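You operate a simulated robot arm through the tools that you are given. There is no shell and no other tool. Be economical: measure what you need, move in short steps, check, and stop when the job is done.

Carry out the task below with a simulated robot arm. There is one attempt and no reset: what you move stays moved.

Task
Bring the backlash of the gear fixture to 0.25 mm.
Fine: push the backlash lever for a reading, loosen the cage clamp, slide in the one shim that takes up the rest, clamp and read again.

It is judged by the outcome, as a careful person would: the job done as asked, and still so three seconds after it is handed in. It fails if anything else is knocked over, pushed out of place, dropped, spilled or broken.

Robot
A 6-joint arm with a two-finger parallel gripper, fixed in place. Base frame: the origin is at the foot of the arm, x ahead of it, y to its left, z up. Readings come in mm, degrees, newtons and seconds.
With the tool pointing down near the work surface it reaches from about 160 to 740 mm from the base axis. Its first joint turns from -166.0 to 166.0 degrees. Payload 3.91 kg.
Tool frame: the origin (TCP) lies between the finger pads and is the grasp point; the fingertips stand 30 mm ahead of it; z points along the fingers, y is the line along which they close. Largest opening 110 mm; finger width 20, thickness 10; the body of the gripper, 48 by 112 mm, starts 55 mm behind the TCP.
Orientation is told as [roll, pitch, yaw] about the base's x, y, z axes, in that order, counted from this pose: with the fingers straight down and closing along the base's y, the tool's x points along the base's -x, its y along +y and its z along -z.

Tools
- The arm moves only by the tool apply_moves. Its argument "motion" is a list of rows, each an object (a shift or turn left out is 0, a gripper value left out holds the last) with "dp": the shift along the tool's x, y, z in mm, a list of three; "rot": the turn, a rotation vector about the tool's x, y, z in degrees, a list of three; "fingers": the gripper command, from -1 (shut) to 1 (fully open), values between in proportion. In form: [{"dp": [x, y, z], "rot": [wx, wy, wz], "fingers": fingers}, ...]. A call has 1 to 12 rows; each row is the pose to reach, as a shift and turn from the pose commanded when the call began, along the tool's axes at that moment. Each row takes 0.2 s and may step no farther than 50 mm and 8.6 degrees from the row before; otherwise, or with a gripper value out of range, the whole call is refused. Where a pose cannot be reached the arm comes as near as it can. A force on the tool above 70 N (or 10 N above the force at the start of the call, whichever is more), or a blocked arm, ends the call early, and 0.2 s more pass. Each finger travels about 45 mm/s and halts on what it meets, pressing with about 28 N; the grip force reading is that of the motor and also rises with nothing between the fingers. The clock runs only during rows and for 0.2 s after the last one: add rows that repeat a pose to give the fingers time. It gives the time, the measured TCP pose, the force on the tool (base axes), the opening and the grip force at its end, in the units of the frame above (readings bear some noise), and new pictures: "views" is both (left out), scene, wrist or none.
- Cameras (640 x 400 px; columns grow to the right, rows downward): "scene" is fixed at [51.2, 499.7, 1451.3]; the picture's right is [-0.85, -0.53, 0.00], its down [-0.39, 0.63, -0.67] and it looks along [0.35, -0.57, -0.74] (base axes); focal length 214 px, centre (320, 200). "wrist" rides on the gripper at [-36, 0, -57] in the tool frame; the picture's right is [0.00, -1.00, 0.00], its down [0.97, 0.00, -0.24] and it looks along [0.24, 0.00, 0.97] (tool axes); focal length 218 px, centre (320, 200). There is no depth. A picture from a camera that has moved, and an enlarged one, comes with that camera's place and axes in the base frame and with its lens.
- lift_body(by): slides the trunk up (or, below 0, down) by that many mm; the arm rides with it, the base frame stays. It gives what a move gives, with no picture.
- enlarge(camera, box): a new picture of the part [left, top, right, bottom] of that camera's present view, enlarged. The clock stands still meanwhile.
- close_job(): hands the job in; it is judged then, once.

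Work in short steps. Places have to be worked out from the pictures, the camera data and where the tool is seen: move nearer, look again, correct. Check each grasp and each placing, and mend what went wrong. You have 120 turns and 150 pictures in all, those below and enlarged ones among them. Open the gripper and draw the arm clear of the work before you hand the job in, unless the task says otherwise; then end with one line.

The tools are called after "Request:" as name(argument=value, ...) on one line, values as JSON. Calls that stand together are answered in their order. apply_moves: Moves the arm, as the interface text tells. Its arguments: {"type":"object","properties":{"motion":{"type":"array"},"views":{"type":"string","enum":["both","scene","wrist","none"]}},"required":["motion"]} The other tools are called the same way: lift_body (by) slides the trunk up or down; enlarge (camera, box) takes an enlarged picture of a part of a camera's view; close_job () hands the job in.

At the start:

```text
time: 0.0
tool_pos: [156.3, 284.9, 1260.2]
tcp_rot: [0.0, -0.1, 0.0]
wrist_force: [0.7, -0.4, 0.4]
width: 110.0
finger_force: 0.0
trunk travel left (down, up): [-525.0, 65.0]
```

scene: 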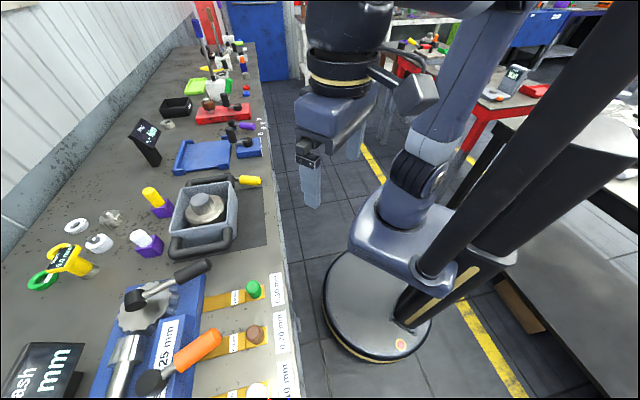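
wrist: 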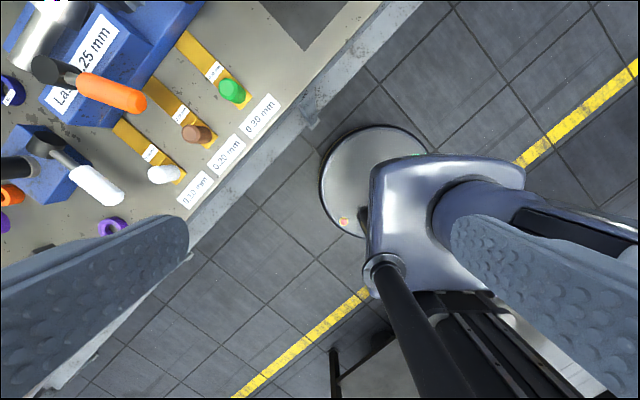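

The fixture seems to stand near (300, 600) with three shims in front of it. I'll enlarge the pictures to identify the parts and labels.

Request:
enlarge(camera="scene", box=[0, 240, 300, 400])

Request:
enlarge(camera="wrist", box=[0, 0, 320, 240])

```text
2.13 times, centred on (150, 320) of scene
camera zoom: at [51.2, 499.7, 1451.3], right [-0.85, -0.53, 0.0], down [-0.39, 0.63, -0.67], along [0.35, -0.57, -0.74], focal length 458 px, centre (683, -56)
```

zoom: 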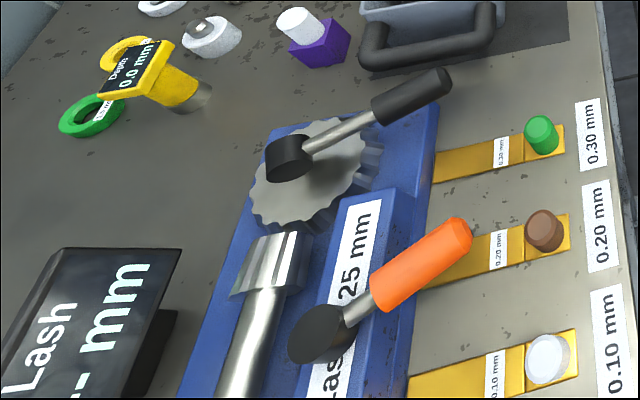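

```text
1.67 times, centred on (160, 120) of wrist
camera zoom: at [192.5, 284.9, 1316.3], right [0.0, -1.0, 0.0], down [-0.97, 0.0, 0.24], along [-0.24, 0.0, -0.97], focal length 364 px, centre (587, 333)
```

zoom: 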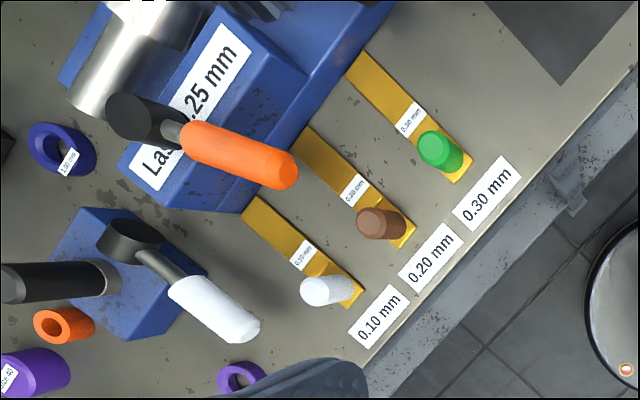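

I'll swing the tool to align with the bench (yaw about 49°) and move nearer over the shims for a clearer view.

Request:
apply_moves(motion=[{"dp": [-17, 36, 0], "rot": [0, 0, -8.2]}, {"dp": [-34, 72, 0], "rot": [0, 0, -16.4]}, {"dp": [-51, 108, 0], "rot": [0, 0, -24.6]}, {"dp": [-68, 144, 0], "rot": [0, 0, -32.8]}, {"dp": [-85, 180, 0], "rot": [0, 0, -41]}, {"dp": [-104, 215, 0], "rot": [0, 0, -49]}, {"dp": [-104, 215, 0], "rot": [0, 0, -49]}])

```text
time: 1.6
tool_pos: [260.4, 499.5, 1260.3]
tcp_rot: [0.1, 0.0, 49.2]
wrist_force: [0.0, -0.2, -0.5]
width: 110.3
finger_force: 0.1
trunk travel left (down, up): [-525.0, 65.0]
camera wrist: at [283.9, 526.9, 1317.0], right [0.76, -0.66, 0.0], down [-0.64, -0.73, 0.24], along [-0.16, -0.18, -0.97], focal length 218 px, centre (320, 200)
```

scene: 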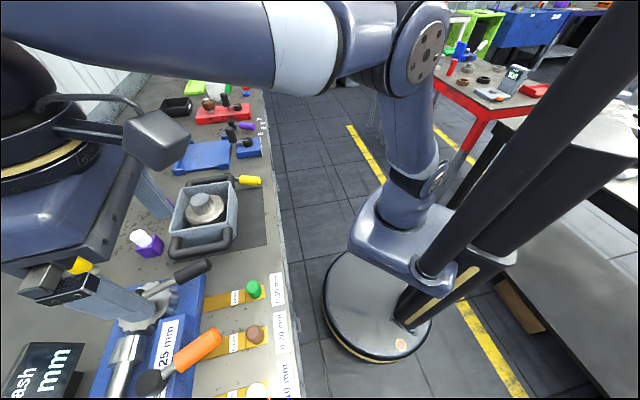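
wrist: 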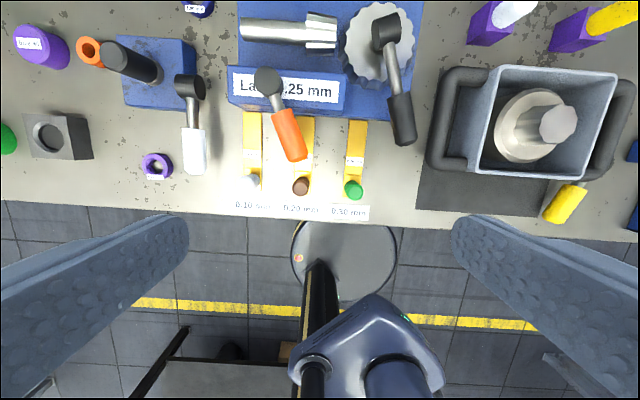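

The view is well aligned with the bench. Enlarging the fixture area.

Request:
enlarge(camera="wrist", box=[210, 0, 450, 220])

Request:
enlarge(camera="wrist", box=[220, 40, 350, 130])

```text
1.82 times, centred on (330, 110) of wrist
camera zoom: at [283.9, 526.9, 1317.0], right [0.76, -0.66, 0.0], down [-0.64, -0.73, 0.24], along [-0.16, -0.18, -0.97], focal length 397 px, centre (302, 364)
```

zoom: 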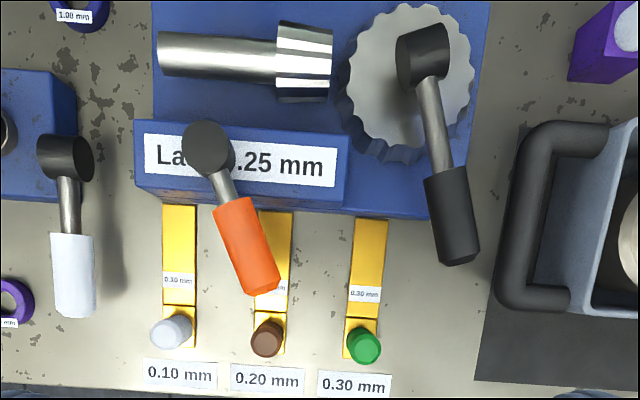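

```text
4.44 times, centred on (285, 85) of wrist
camera zoom: at [283.9, 526.9, 1317.0], right [0.76, -0.66, 0.0], down [-0.64, -0.73, 0.24], along [-0.16, -0.18, -0.97], focal length 970 px, centre (476, 711)
```

zoom: 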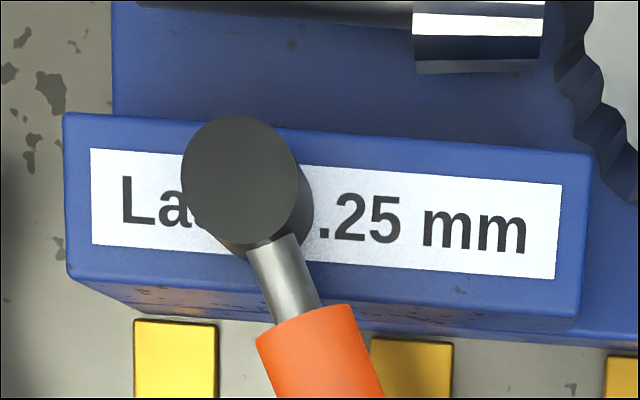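

The black lever handle triangulates to about (410, 476, 966). I'll hover above it with the fingers part open, to straddle it later.

Request:
apply_moves(motion=[{"dp": [-20, -32, 25]}, {"dp": [-40, -64, 50], "fingers": 0.0}, {"dp": [-60, -96, 90], "fingers": 0.0}, {"dp": [-80.5, -128.6, 125], "fingers": 0.0}, {"dp": [-80.5, -128.6, 160], "fingers": 0.0}, {"dp": [-80.5, -128.6, 190], "fingers": 0.0}, {"dp": [-80.5, -128.6, 190], "fingers": 0.0}])

```text
refused: row 3 steps farther than a row can; nothing moved
```

Smaller steps.

Request:
apply_moves(motion=[{"dp": [-20, -32, 25]}, {"dp": [-40, -64, 50], "fingers": 0.0}, {"dp": [-60, -96, 75], "fingers": 0.0}, {"dp": [-80.5, -128.6, 100], "fingers": 0.0}, {"dp": [-80.5, -128.6, 145], "fingers": 0.0}, {"dp": [-80.5, -128.6, 190], "fingers": 0.0}, {"dp": [-80.5, -128.6, 190], "fingers": 0.0}])

```text
time: 3.2
tool_pos: [411.3, 476.4, 1070.2]
tcp_rot: [0.0, -0.1, 49.0]
wrist_force: [0.2, 0.1, -0.4]
width: 55.0
finger_force: 0.0
trunk travel left (down, up): [-525.0, 65.0]
camera wrist: at [434.5, 504.3, 1126.2], right [0.75, -0.66, 0.0], down [-0.64, -0.73, 0.24], along [-0.16, -0.18, -0.97], focal length 218 px, centre (320, 200)
```

scene: 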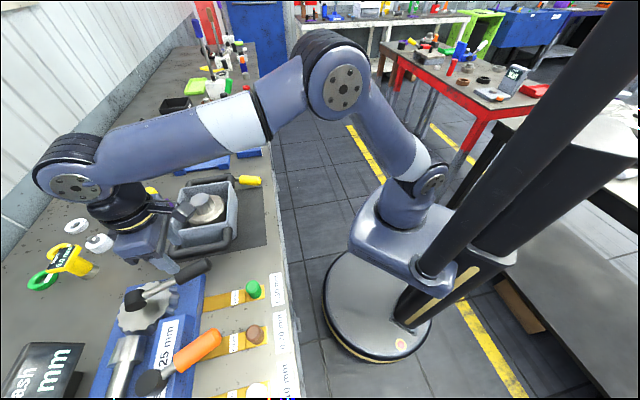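
wrist: 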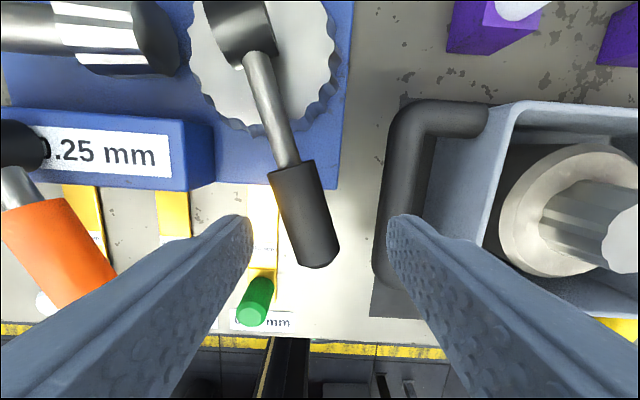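

The handle lies about 10 mm to the tool's +y side and at z about 985. I'll centre and descend around it.

Request:
apply_moves(motion=[{"dp": [6, 11, 0]}, {"dp": [6, 11, 25]}, {"dp": [6, 11, 50]}, {"dp": [6, 11, 50]}])

```text
time: 4.2
tool_pos: [398.0, 478.8, 1019.5]
tcp_rot: [0.0, 0.1, 49.0]
wrist_force: [-0.1, -0.4, 0.0]
width: 54.9
finger_force: 0.0
trunk travel left (down, up): [-525.0, 65.0]
camera wrist: at [421.6, 505.9, 1075.9], right [0.75, -0.66, 0.0], down [-0.64, -0.73, 0.24], along [-0.16, -0.18, -0.97], focal length 218 px, centre (320, 200)
```

scene: 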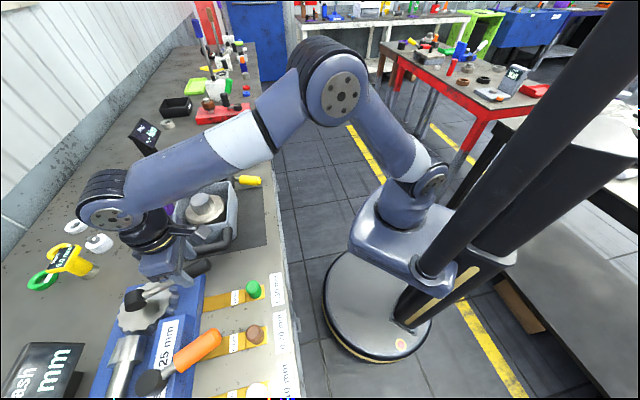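
wrist: 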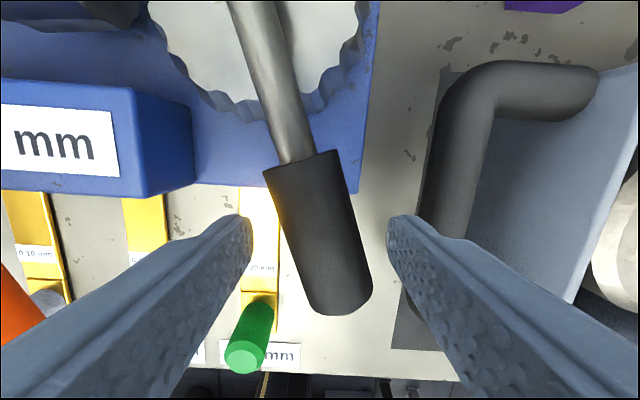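

Well centred; going down the last 32 mm.

Request:
apply_moves(motion=[{"dp": [0, 0, 16]}, {"dp": [0, 0, 32]}, {"dp": [0, 0, 32]}])

```text
time: 5.0
tool_pos: [399.2, 479.2, 987.7]
tcp_rot: [0.1, 0.1, 49.0]
wrist_force: [-0.3, 0.0, -0.1]
width: 55.0
finger_force: 0.0
trunk travel left (down, up): [-525.0, 65.0]
camera wrist: at [422.0, 506.1, 1044.1], right [0.75, -0.66, 0.0], down [-0.64, -0.73, 0.24], along [-0.16, -0.18, -0.97], focal length 218 px, centre (320, 200)
```

scene: 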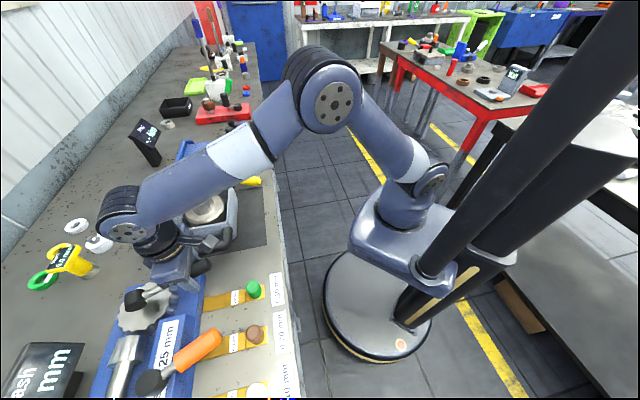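
wrist: 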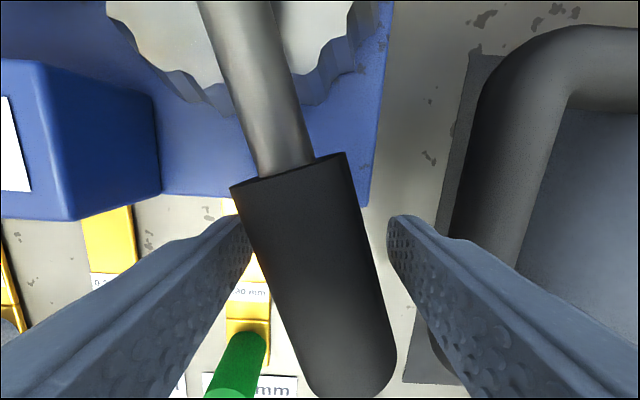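

The handle is between the fingers. I'll push gently to the left (tool +y), away from the tub, watching the force and display.

Request:
apply_moves(motion=[{"dp": [0, 5, 0]}, {"dp": [0, 10, 0]}, {"dp": [0, 15, 0]}, {"dp": [0, 20, 0]}])

```text
time: 6.0
tool_pos: [387.5, 488.5, 987.1]
tcp_rot: [0.0, 0.1, 48.8]
wrist_force: [23.6, -17.0, -1.0]
width: 69.8
finger_force: 14.9
trunk travel left (down, up): [-525.0, 65.0]
camera wrist: at [410.4, 516.1, 1044.1], right [0.75, -0.66, 0.0], down [-0.64, -0.73, 0.24], along [-0.16, -0.18, -0.97], focal length 218 px, centre (320, 200)
```

scene: 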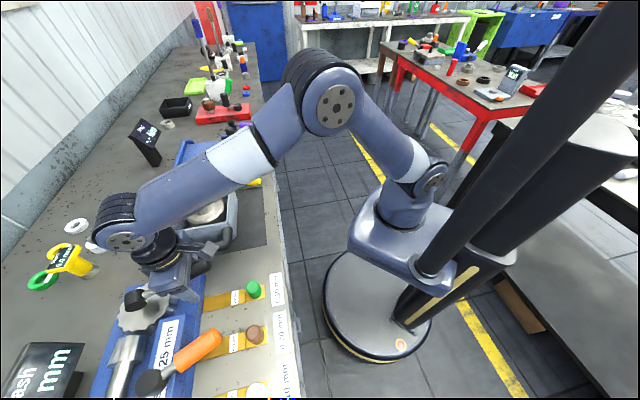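
wrist: 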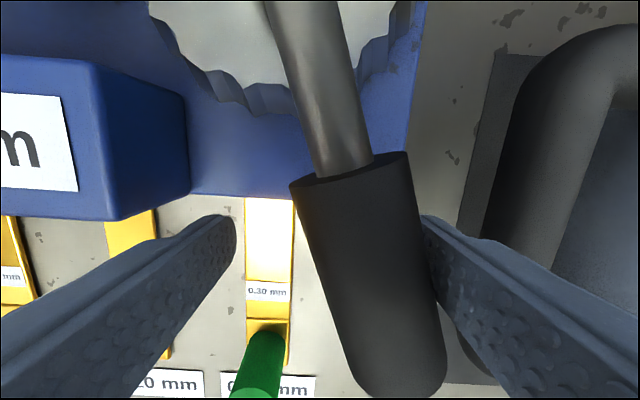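

The lever resists to the left (the finger yielded at 29 N). The tub's handle bar is at about z 965 on the right, so I'll lift, close the fingers, and come down on the lever's left side to push right.

Request:
apply_moves(motion=[{"dp": [0, -8, 0]}, {"dp": [0, -8, -30]}, {"dp": [0, -8, -60]}, {"dp": [0, 17, -60], "fingers": -1}, {"dp": [0, 17, -60], "fingers": -1}, {"dp": [0, 17, -60], "fingers": -1}, {"dp": [0, 17, -60], "fingers": -1}, {"dp": [0, 17, -60], "fingers": -1}])

```text
time: 7.8
tool_pos: [372.0, 502.1, 1048.8]
tcp_rot: [0.0, 0.1, 49.0]
wrist_force: [-0.1, -0.8, -0.3]
width: 0.0
finger_force: 28.1
trunk travel left (down, up): [-525.0, 65.0]
camera wrist: at [394.5, 530.3, 1104.9], right [0.75, -0.66, 0.0], down [-0.64, -0.73, 0.24], along [-0.16, -0.18, -0.97], focal length 218 px, centre (320, 200)
```

scene: 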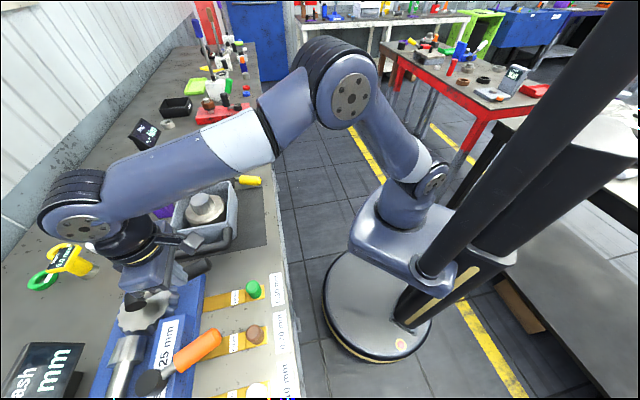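
wrist: 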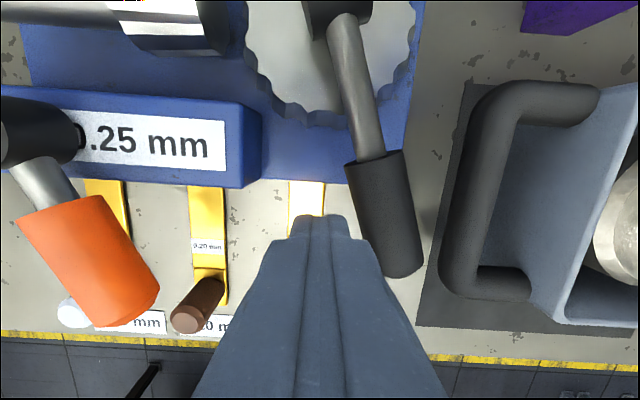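

Fingers are clear on the left of the lever. Descend and push right in small steps.

Request:
apply_moves(motion=[{"dp": [0, 0, 28]}, {"dp": [0, 0, 57]}, {"dp": [0, -6, 57]}, {"dp": [0, -12, 57]}, {"dp": [0, -17, 57]}, {"dp": [0, -22, 57]}, {"dp": [0, -27, 57]}])

```text
time: 9.3
tool_pos: [375.6, 497.4, 990.7]
tcp_rot: [1.3, -0.1, 49.7]
wrist_force: [-35.2, 31.2, -0.4]
width: 0.0
finger_force: 28.6
trunk travel left (down, up): [-525.0, 65.0]
stopped in row 7: the force on the tool passed its limit (the readings are from after the stop); the commanded pose is now the measured one
camera wrist: at [398.6, 524.8, 1047.7], right [0.76, -0.65, -0.02], down [-0.62, -0.74, 0.24], along [-0.17, -0.17, -0.97], focal length 218 px, centre (320, 200)
```

scene: 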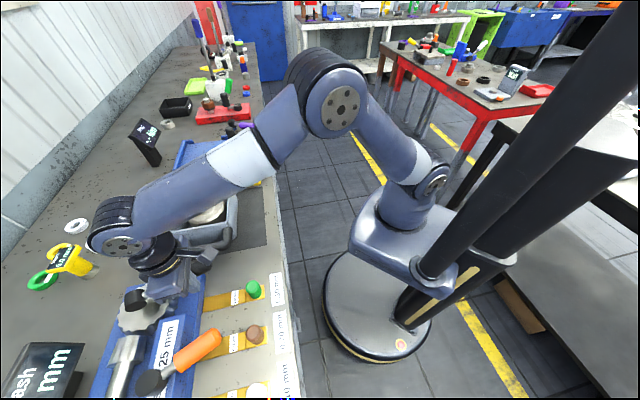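
wrist: 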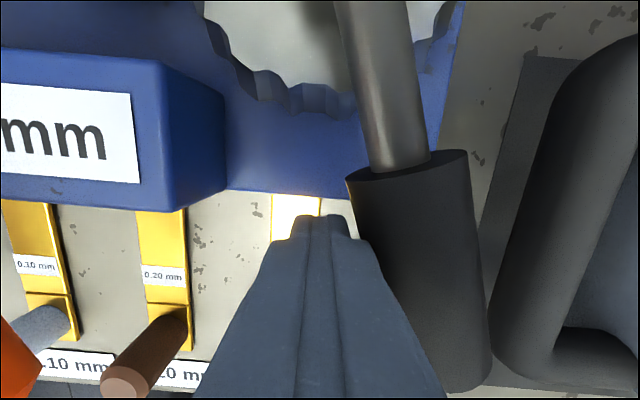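

The lever does not swing right either (47 N). I'll look at the lever hub and the display closely to see what axis it turns on.

Request:
enlarge(camera="scene", box=[90, 240, 250, 340])

Request:
enlarge(camera="scene", box=[0, 320, 120, 400])

```text
4.00 times, centred on (170, 290) of scene
camera zoom: at [51.2, 499.7, 1451.3], right [-0.85, -0.53, 0.0], down [-0.39, 0.63, -0.67], along [0.35, -0.57, -0.74], focal length 858 px, centre (920, -160)
```

zoom: 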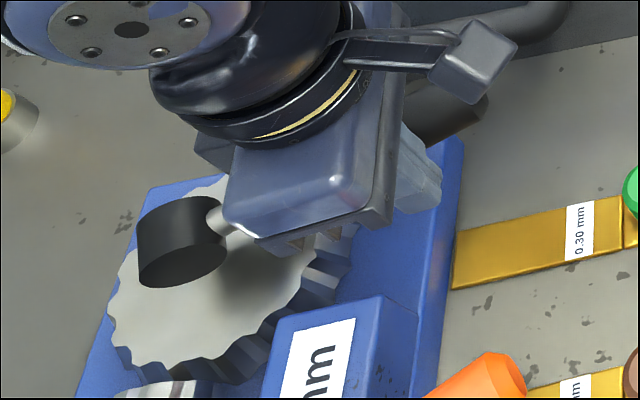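

```text
5.00 times, centred on (60, 360) of scene
camera zoom: at [51.2, 499.7, 1451.3], right [-0.85, -0.53, 0.0], down [-0.39, 0.63, -0.67], along [0.35, -0.57, -0.74], focal length 1072 px, centre (1620, -600)
```

zoom: 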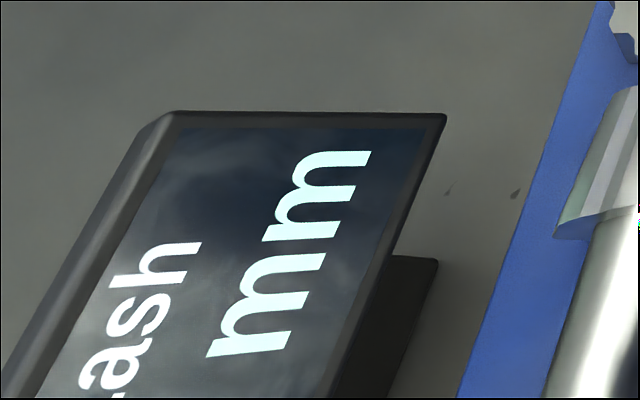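

The hub's axis is horizontal, so the lever is pushed down. I'll move off, rise, centre over the handle and press down with closed fingers.

Request:
apply_moves(motion=[{"dp": [0, 8, 0]}, {"dp": [0, 8, -35], "rot": [0.85, 0.98, 0.7]}, {"dp": [0, 8, -70], "rot": [0.85, 0.98, 0.7]}, {"dp": [8, -29, -70], "rot": [0.85, 0.98, 0.7]}, {"dp": [8, -29, -70], "rot": [0.85, 0.98, 0.7]}], views="wrist")

```text
time: 10.5
tool_pos: [401.2, 466.4, 1059.7]
tcp_rot: [-0.1, 0.8, 48.6]
wrist_force: [0.5, -0.6, -0.6]
width: 0.0
finger_force: 28.1
trunk travel left (down, up): [-525.0, 65.0]
camera wrist: at [424.4, 493.5, 1116.3], right [0.75, -0.66, 0.0], down [-0.64, -0.73, 0.26], along [-0.17, -0.19, -0.97], focal length 218 px, centre (320, 200)
```

wrist: 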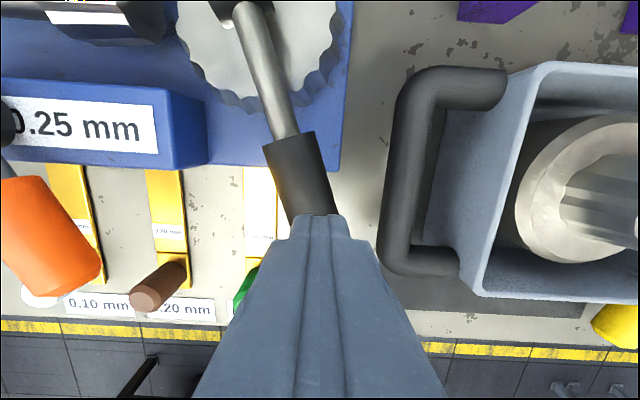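

The fingertips are over the handle's end portion. Press down in small steps.

Request:
apply_moves(motion=[{"dp": [0, 0, 15]}, {"dp": [0, 0, 25]}, {"dp": [0, 0, 31]}, {"dp": [0, 0, 37]}, {"dp": [0, 0, 43]}, {"dp": [0, 0, 49]}])

```text
time: 11.9
tool_pos: [400.1, 466.4, 1011.2]
tcp_rot: [0.0, 0.9, 48.7]
wrist_force: [0.0, -0.4, -0.1]
width: 0.2
finger_force: 28.1
trunk travel left (down, up): [-525.0, 65.0]
camera wrist: at [423.2, 493.9, 1067.5], right [0.75, -0.66, 0.0], down [-0.64, -0.73, 0.26], along [-0.17, -0.19, -0.97], focal length 218 px, centre (320, 200)
```

scene: 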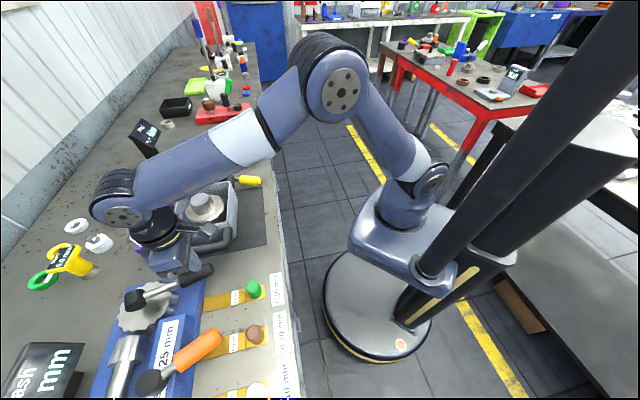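
wrist: 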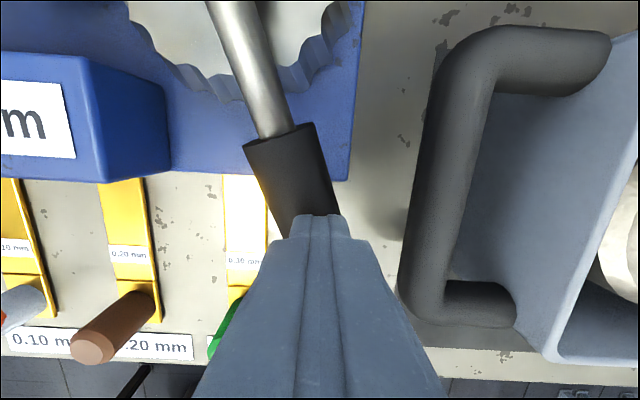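

No contact yet with tips at 981. Continue down in small steps.

Request:
apply_moves(motion=[{"dp": [0, 0, 5]}, {"dp": [0, 0, 10]}, {"dp": [0, 0, 15]}, {"dp": [0, 0, 20]}, {"dp": [0, 0, 25]}])

```text
time: 13.1
tool_pos: [399.4, 465.2, 992.8]
tcp_rot: [0.1, 0.4, 48.7]
wrist_force: [-1.9, -1.2, 29.0]
width: 0.0
finger_force: 28.0
trunk travel left (down, up): [-525.0, 65.0]
camera wrist: at [422.3, 492.9, 1048.0], right [0.75, -0.66, 0.0], down [-0.64, -0.73, 0.25], along [-0.16, -0.18, -0.97], focal length 218 px, centre (320, 200)
```

scene: 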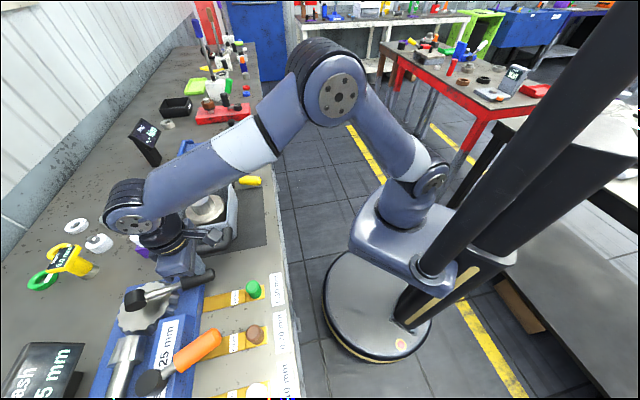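
wrist: 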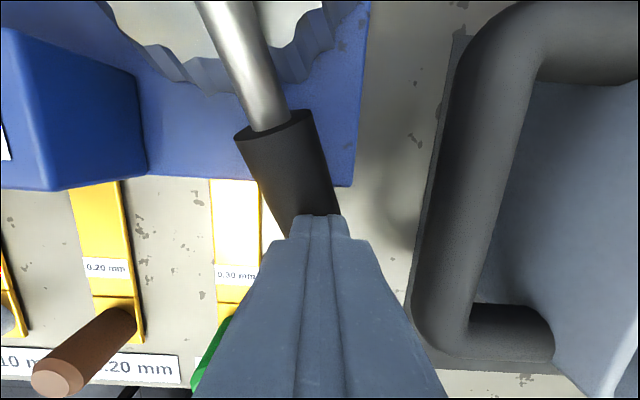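

The lever takes a vertical push (29 N) and the display now shows a digit. Enlarging it.

Request:
enlarge(camera="scene", box=[0, 330, 100, 400])

```text
5.71 times, centred on (50, 365) of scene
camera zoom: at [51.2, 499.7, 1451.3], right [-0.85, -0.53, 0.0], down [-0.39, 0.63, -0.67], along [0.35, -0.57, -0.74], focal length 1226 px, centre (1863, -743)
```

zoom: 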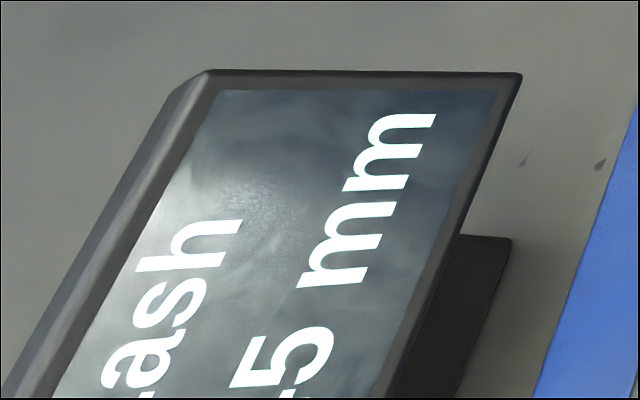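

The reading ends in 5; the tens digit is cut off. I'll release and raise the arm, then tilt the wrist camera toward the display to see if the reading is held.

Request:
apply_moves(motion=[{"dp": [0, 0, -40]}, {"dp": [30, 0, -80], "rot": [0, -6, 0]}, {"dp": [45, 20, -120], "rot": [0, -14, 0]}, {"dp": [60, 35, -160], "rot": [0, -22, 0]}, {"dp": [75, 50, -195], "rot": [0, -30, 0]}, {"dp": [80, 60, -220], "rot": [0, -38, 0]}, {"dp": [80, 60, -220], "rot": [0, -38, 0]}])

```text
time: 14.7
tool_pos: [304.1, 446.6, 1206.7]
tcp_rot: [0.1, -37.2, 48.6]
wrist_force: [-0.2, 0.4, -0.2]
width: 0.0
finger_force: 28.2
trunk travel left (down, up): [-525.0, 65.0]
camera wrist: at [299.4, 443.4, 1274.8], right [0.75, -0.66, 0.0], down [-0.61, -0.69, -0.39], along [0.26, 0.3, -0.92], focal length 218 px, centre (320, 200)
```

scene: 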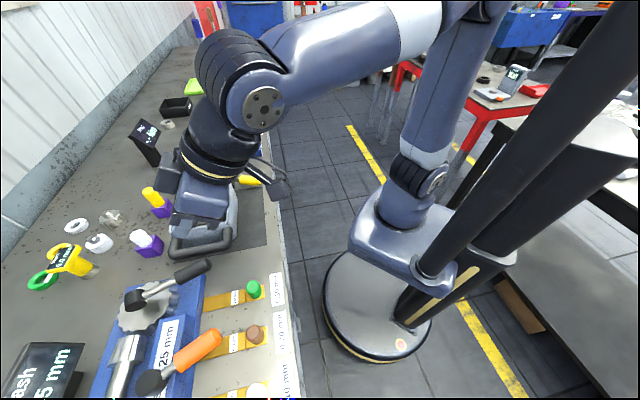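
wrist: 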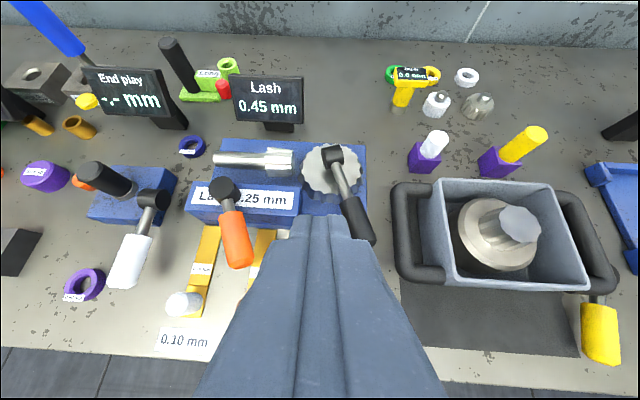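

The display holds 0.45 mm, so the 0.20 mm shim (brown knob) is needed. Now look at the cage front for the slot.

Request:
enlarge(camera="wrist", box=[170, 130, 320, 240])

```text
3.64 times, centred on (245, 185) of wrist
camera zoom: at [299.4, 443.4, 1274.8], right [0.75, -0.66, 0.0], down [-0.61, -0.69, -0.39], along [0.26, 0.3, -0.92], focal length 794 px, centre (593, 254)
```

zoom: 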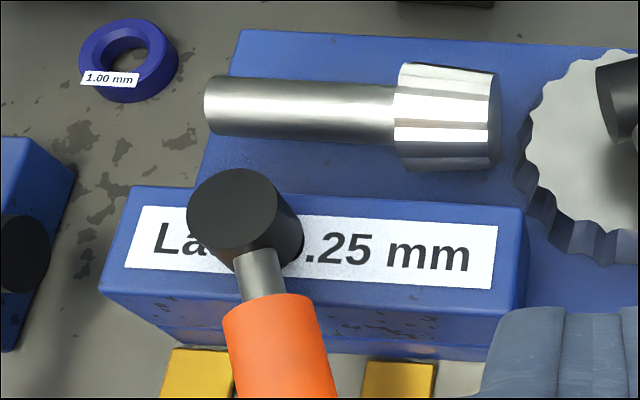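

I'll move the camera back and low to view the front face of the cage.

Request:
apply_moves(motion=[{"dp": [26, 15, 25], "rot": [0, -4, 0]}, {"dp": [53, 29, 50], "rot": [0, -8, 0]}, {"dp": [80, 44, 75], "rot": [0, -12, 0]}, {"dp": [106, 58, 100], "rot": [0, -16, 0]}, {"dp": [133, 73, 126], "rot": [0, -20, 0]}, {"dp": [160, 87, 151], "rot": [0, -23, 0]}, {"dp": [160, 87, 151], "rot": [0, -23, 0]}])

```text
time: 16.3
tool_pos: [212.9, 477.2, 991.8]
tcp_rot: [0.2, -60.2, 48.6]
wrist_force: [0.2, 0.4, 0.3]
width: 0.0
finger_force: 27.8
trunk travel left (down, up): [-525.0, 65.0]
camera wrist: at [191.7, 453.9, 1051.1], right [0.75, -0.66, 0.0], down [-0.46, -0.52, -0.72], along [0.48, 0.54, -0.69], focal length 218 px, centre (320, 200)
```

scene: 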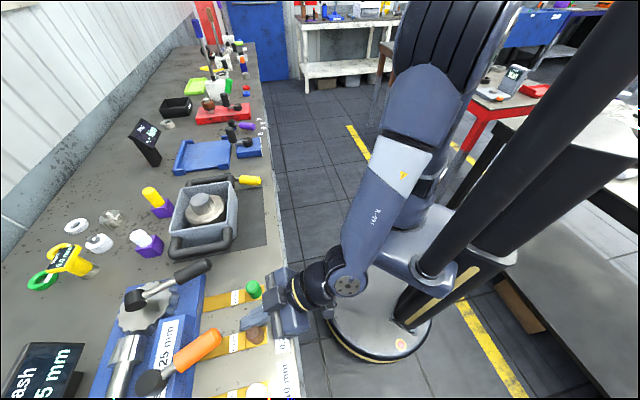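
wrist: 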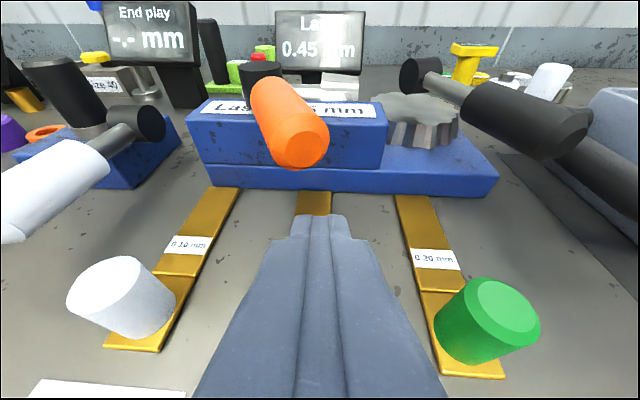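

Request:
enlarge(camera="wrist", box=[180, 70, 400, 210])

Request:
enlarge(camera="wrist", box=[60, 180, 280, 360])

```text
2.86 times, centred on (290, 140) of wrist
camera zoom: at [191.7, 453.9, 1051.1], right [0.75, -0.66, 0.0], down [-0.46, -0.52, -0.72], along [0.48, 0.54, -0.69], focal length 624 px, centre (406, 371)
```

zoom: 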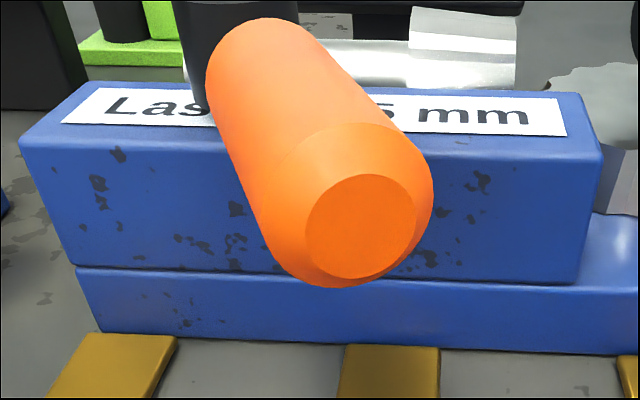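

```text
2.22 times, centred on (170, 270) of wrist
camera zoom: at [191.7, 453.9, 1051.1], right [0.75, -0.66, 0.0], down [-0.46, -0.52, -0.72], along [0.48, 0.54, -0.69], focal length 485 px, centre (653, 44)
```

zoom: 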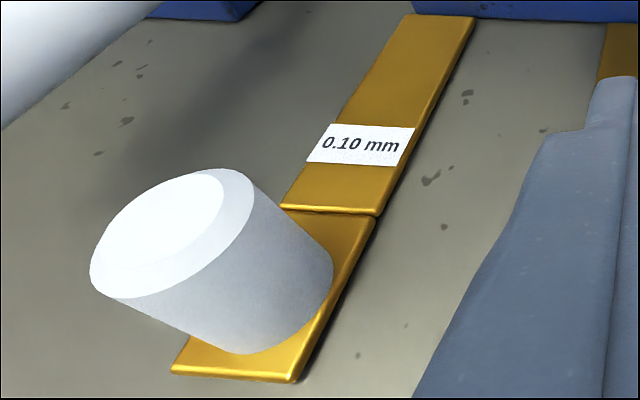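

Slot not visible; the cage rests on the base plate and presumably opens when unclamped. The orange handle triangulates to about (261, 566, 994), its hub at (287, 638). I'll come above its left side with the tool vertical, to turn it counter-clockwise (to the right).

Request:
apply_moves(motion=[{"dp": [-34.7, 10, -19.9], "rot": [0, 8.4, 0]}, {"dp": [-69.4, 30, -39.8], "rot": [0, 16.8, 0]}, {"dp": [-96.7, 45, -32.3], "rot": [0, 25.2, 0]}, {"dp": [-111.7, 56, -6.3], "rot": [0, 33.6, 0]}, {"dp": [-131.5, 56, 28.4], "rot": [0, 42, 0]}, {"dp": [-131.5, 56, 28.4], "rot": [0, 50.4, 0]}, {"dp": [-131.5, 56, 28.4], "rot": [0, 58.8, 0]}, {"dp": [-131.5, 56, 28.4], "rot": [0, 60.2, 0]}])

```text
time: 18.1
tool_pos: [231.5, 582.2, 1091.1]
tcp_rot: [0.0, 0.3, 48.7]
wrist_force: [1.0, -0.7, -0.5]
width: 0.0
finger_force: 27.7
trunk travel left (down, up): [-525.0, 65.0]
camera wrist: at [255.3, 609.7, 1147.4], right [0.75, -0.66, 0.0], down [-0.64, -0.73, 0.24], along [-0.16, -0.18, -0.97], focal length 218 px, centre (320, 200)
```

scene: 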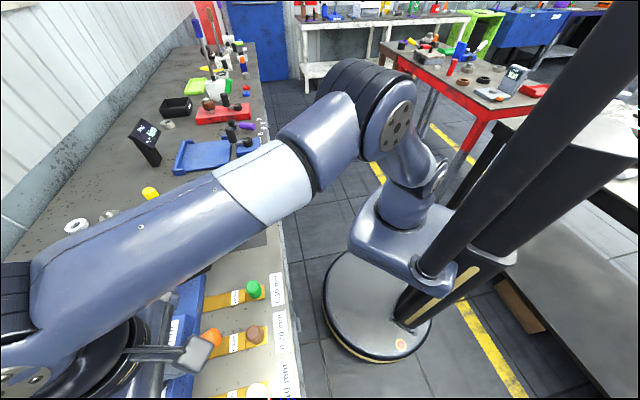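
wrist: 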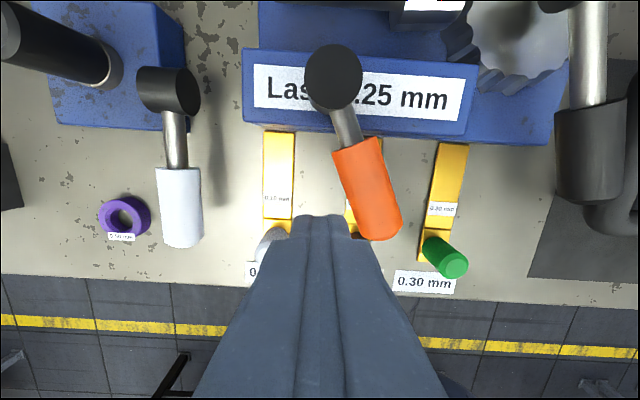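

The handle's left edge is ~18 mm right of the tool axis; clear to descend. Then push right gently.

Request:
apply_moves(motion=[{"dp": [3, 2, 40]}, {"dp": [3, 2, 75]}, {"dp": [3, 2, 97]}, {"dp": [3, -5, 97]}, {"dp": [3, -10, 97]}, {"dp": [3, -15, 97]}])

```text
time: 19.5
tool_pos: [232.2, 577.9, 993.7]
tcp_rot: [0.5, -0.2, 49.0]
wrist_force: [-34.2, 43.2, -0.6]
width: 0.1
finger_force: 27.5
trunk travel left (down, up): [-525.0, 65.0]
camera wrist: at [255.9, 604.0, 1050.0], right [0.75, -0.66, -0.01], down [-0.64, -0.73, 0.24], along [-0.16, -0.18, -0.97], focal length 218 px, centre (320, 200)
```

scene: 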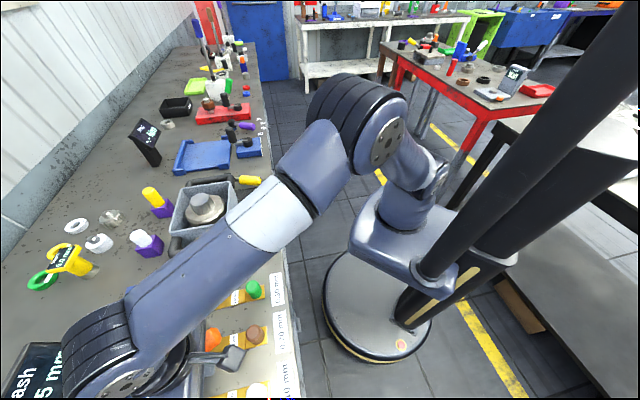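
wrist: 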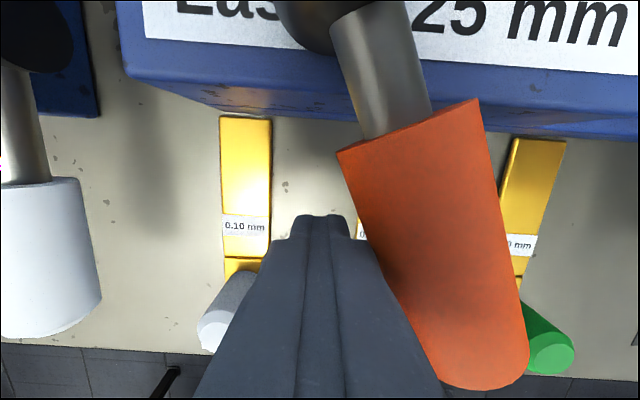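

Turning right is blocked (55 N, no travel), so it must loosen the other way. Lift, cross to the right side, and push left.

Request:
apply_moves(motion=[{"dp": [0, 14, 0]}, {"dp": [0, 14, -40]}, {"dp": [0, 14, -75]}, {"dp": [0, -28, -75]}, {"dp": [0, -64, -75]}, {"dp": [0, -64, -75]}], views="wrist")

```text
time: 20.9
tool_pos: [288.5, 526.6, 1068.5]
tcp_rot: [0.0, 0.1, 48.6]
wrist_force: [-0.8, -0.1, 0.2]
width: 0.0
finger_force: 28.3
trunk travel left (down, up): [-525.0, 65.0]
camera wrist: at [311.8, 554.3, 1125.5], right [0.75, -0.66, 0.0], down [-0.64, -0.73, 0.24], along [-0.16, -0.18, -0.97], focal length 218 px, centre (320, 200)
```

wrist: 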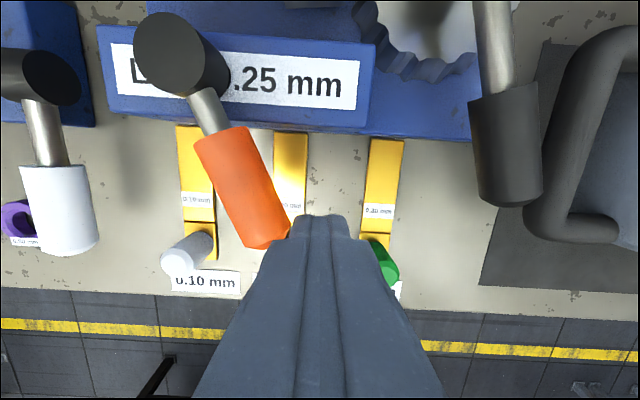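

Descend on the right side and push left.

Request:
apply_moves(motion=[{"dp": [0, 0, 40]}, {"dp": [0, 0, 75]}, {"dp": [0, 10, 75]}, {"dp": [0, 18, 75]}, {"dp": [0, 24, 75]}, {"dp": [0, 30, 75]}, {"dp": [0, 36, 75]}], views="wrist")

```text
time: 22.5
tool_pos: [262.1, 551.3, 993.2]
tcp_rot: [0.2, 0.1, 48.8]
wrist_force: [-0.3, -3.3, 0.3]
width: 0.0
finger_force: 28.3
trunk travel left (down, up): [-525.0, 65.0]
camera wrist: at [285.0, 578.9, 1049.9], right [0.75, -0.66, 0.0], down [-0.64, -0.73, 0.24], along [-0.16, -0.18, -0.97], focal length 218 px, centre (320, 200)
```

wrist: 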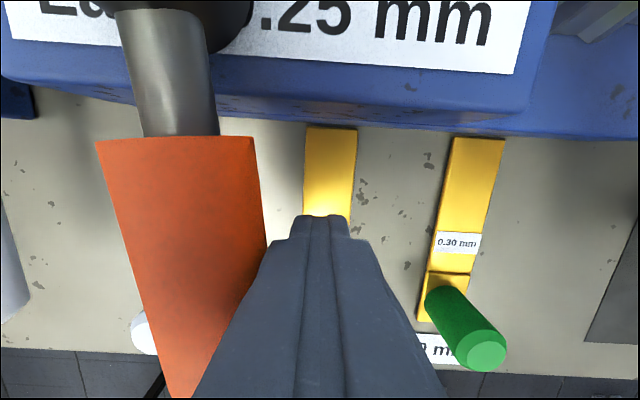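

It swings left freely. Continue the arc left to about 45°, staying clear of the neighbouring white lever.

Request:
apply_moves(motion=[{"dp": [1, 14, 0]}, {"dp": [2, 28, 0]}, {"dp": [2, 41, 0]}, {"dp": [-1, 53, 0]}, {"dp": [-4, 66, 0]}, {"dp": [-4, 66, 0]}])

```text
time: 23.6
tool_pos: [230.3, 578.7, 994.1]
tcp_rot: [-1.3, 1.1, 48.0]
wrist_force: [26.7, -44.9, 14.7]
width: 0.0
finger_force: 28.0
trunk travel left (down, up): [-525.0, 65.0]
stopped in row 5: the force on the tool passed its limit (the readings are from after the stop); the commanded pose is now the measured one
camera wrist: at [253.1, 607.1, 1049.7], right [0.74, -0.67, 0.03], down [-0.65, -0.71, 0.26], along [-0.15, -0.21, -0.97], focal length 218 px, centre (320, 200)
```

scene: 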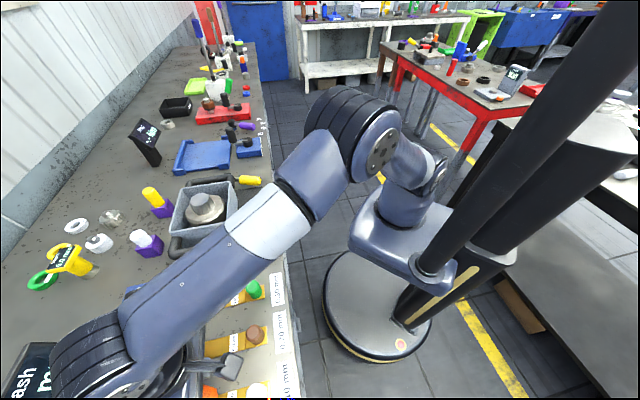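
wrist: 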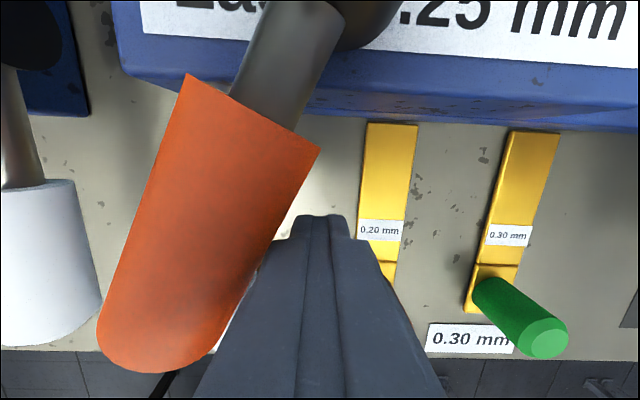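

The lever hit its loose-end stop. I'll back off, rise and tilt to look at the cage again.

Request:
apply_moves(motion=[{"dp": [3, -10, 0]}, {"dp": [3, -10, -40], "rot": [-1.3, -1.1, -1]}, {"dp": [20, -30, -80], "rot": [-1.3, -8, -1]}, {"dp": [50, -35, -110], "rot": [-1.3, -16, -1]}, {"dp": [80, -40, -110], "rot": [-1.3, -24, -1]}, {"dp": [110, -40, -110], "rot": [-1.3, -32, -1]}, {"dp": [130, -40, -90], "rot": [-1.3, -40, -1]}, {"dp": [130, -40, -70], "rot": [-1.3, -48, -1]}, {"dp": [130, -40, -70], "rot": [-1.3, -48, -1]}])

```text
time: 25.6
tool_pos: [166.6, 464.6, 1063.9]
tcp_rot: [-0.3, -47.1, 50.2]
wrist_force: [-0.1, 0.1, -0.2]
width: 0.0
finger_force: 28.4
trunk travel left (down, up): [-525.0, 65.0]
camera wrist: at [154.3, 451.9, 1128.7], right [0.76, -0.65, 0.0], down [-0.54, -0.64, -0.55], along [0.36, 0.42, -0.84], focal length 218 px, centre (320, 200)
```

scene: 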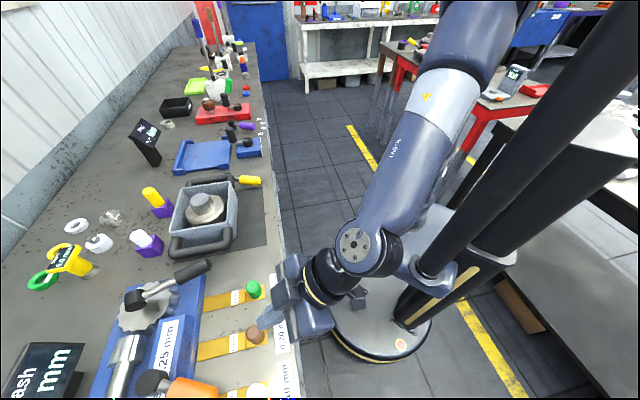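
wrist: 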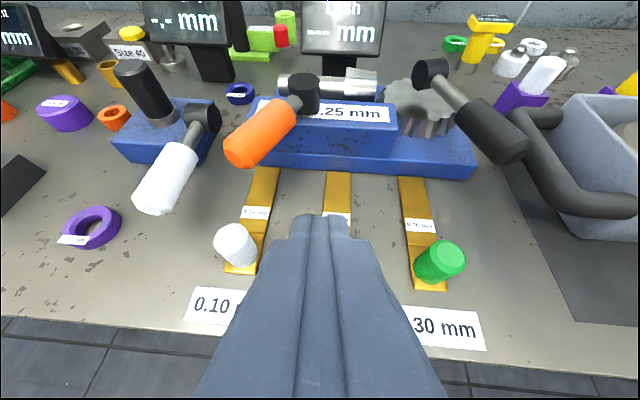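

Request:
enlarge(camera="wrist", box=[220, 60, 420, 190])

Request:
enlarge(camera="scene", box=[80, 230, 300, 400])

```text
3.08 times, centred on (320, 125) of wrist
camera zoom: at [154.3, 451.9, 1128.7], right [0.76, -0.65, 0.0], down [-0.54, -0.64, -0.55], along [0.36, 0.42, -0.84], focal length 672 px, centre (320, 431)
```

zoom: 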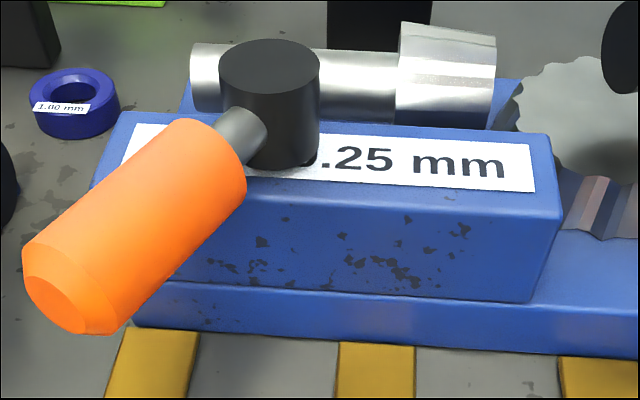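

```text
2.35 times, centred on (190, 315) of scene
camera zoom: at [51.2, 499.7, 1451.3], right [-0.85, -0.53, 0.0], down [-0.39, 0.63, -0.67], along [0.35, -0.57, -0.74], focal length 505 px, centre (626, -71)
```

zoom: 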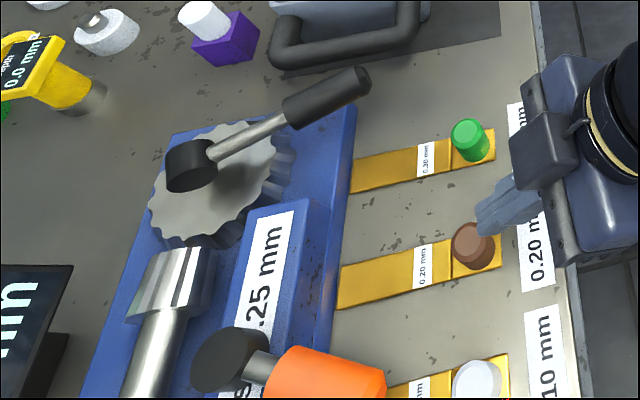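

The display reset to "-.--", so the clamp is loose, but no slot is visible from here. I'll take a closer, lower look at the cage/base seam.

Request:
apply_moves(motion=[{"dp": [-1, -12, 33], "rot": [0, -6, 0]}, {"dp": [-2, -24, 66], "rot": [0, -12, 0]}, {"dp": [-3, -36, 100], "rot": [0, -18, 0]}, {"dp": [-5, -49, 133], "rot": [0, -23, 0]}, {"dp": [-5, -49, 133], "rot": [0, -23, 0]}], views="wrist")

Request:
enlarge(camera="wrist", box=[120, 60, 480, 260])

```text
time: 26.9
tool_pos: [270.5, 509.3, 978.2]
tcp_rot: [-0.9, -70.1, 50.5]
wrist_force: [0.3, -0.6, 0.1]
width: 0.0
finger_force: 28.4
trunk travel left (down, up): [-525.0, 65.0]
camera wrist: at [242.2, 478.6, 1029.9], right [0.76, -0.65, 0.0], down [-0.36, -0.43, -0.83], along [0.54, 0.63, -0.56], focal length 218 px, centre (320, 200)
```

wrist: 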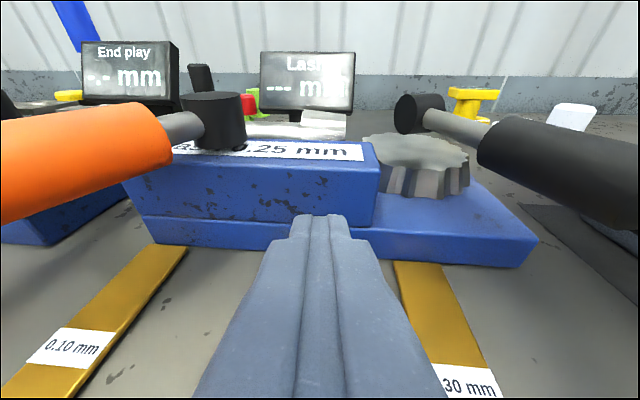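

```text
1.78 times, centred on (300, 160) of wrist
camera zoom: at [242.2, 478.6, 1029.9], right [0.76, -0.65, 0.0], down [-0.36, -0.43, -0.83], along [0.54, 0.63, -0.56], focal length 388 px, centre (356, 271)
```

zoom: 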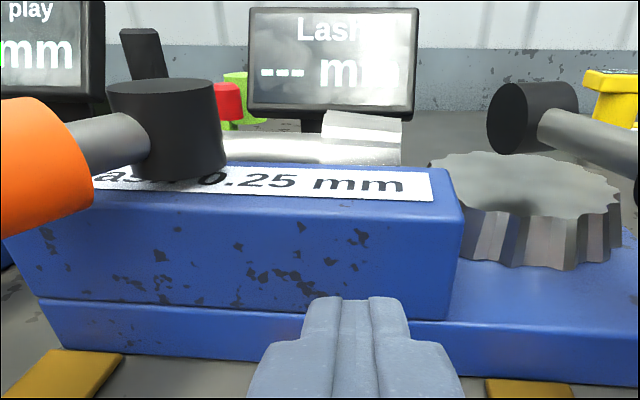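

No slot on the front. I'll rise and look at the cage from above and behind.

Request:
apply_moves(motion=[{"dp": [-47, 0, -17], "rot": [0, 8.4, 0]}, {"dp": [-94, 0, -34], "rot": [0, 16.8, 0]}, {"dp": [-139, 10, -50], "rot": [0, 25.2, 0]}, {"dp": [-160, 20, -26], "rot": [0, 33.6, 0]}, {"dp": [-174, 30, 11], "rot": [0, 42, 0]}, {"dp": [-188, 40, 48], "rot": [0, 50.4, 0]}, {"dp": [-188, 40, 48], "rot": [0, 58.8, 0]}, {"dp": [-188, 40, 48], "rot": [0, 67.2, 0]}, {"dp": [-188, 40, 48], "rot": [0, 75.6, 0]}, {"dp": [-188, 40, 48], "rot": [0, 84, 0]}, {"dp": [-188, 40, 48], "rot": [0, 84, 0]}], views="wrist")

Request:
enlarge(camera="wrist", box=[180, 40, 480, 240])

```text
time: 29.2
tool_pos: [295.5, 590.1, 1094.9]
tcp_rot: [0.4, 9.3, 49.7]
wrist_force: [-1.0, 0.8, 0.5]
width: 0.0
finger_force: 27.9
out of reach, approached as far as the arm can: row 8, 9, 10, 11
trunk travel left (down, up): [-525.0, 65.0]
camera wrist: at [323.5, 624.2, 1144.6], right [0.76, -0.65, -0.01], down [-0.59, -0.7, 0.39], along [-0.26, -0.3, -0.92], focal length 218 px, centre (320, 200)
```

wrist: 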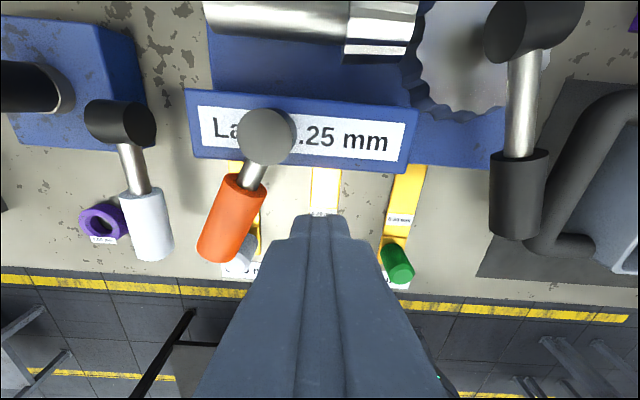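

```text
2.00 times, centred on (330, 140) of wrist
camera zoom: at [323.5, 624.2, 1144.6], right [0.76, -0.65, -0.01], down [-0.59, -0.7, 0.39], along [-0.26, -0.3, -0.92], focal length 436 px, centre (300, 320)
```

zoom: 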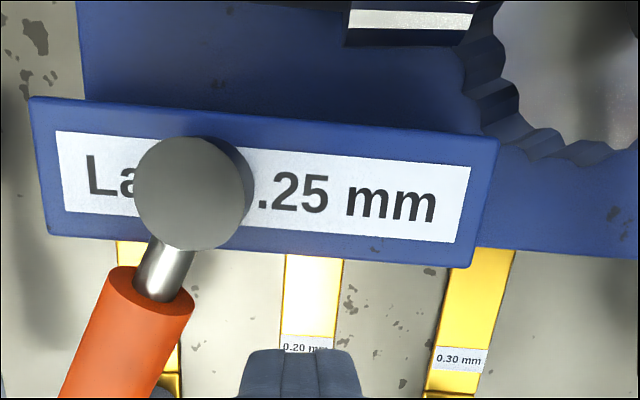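

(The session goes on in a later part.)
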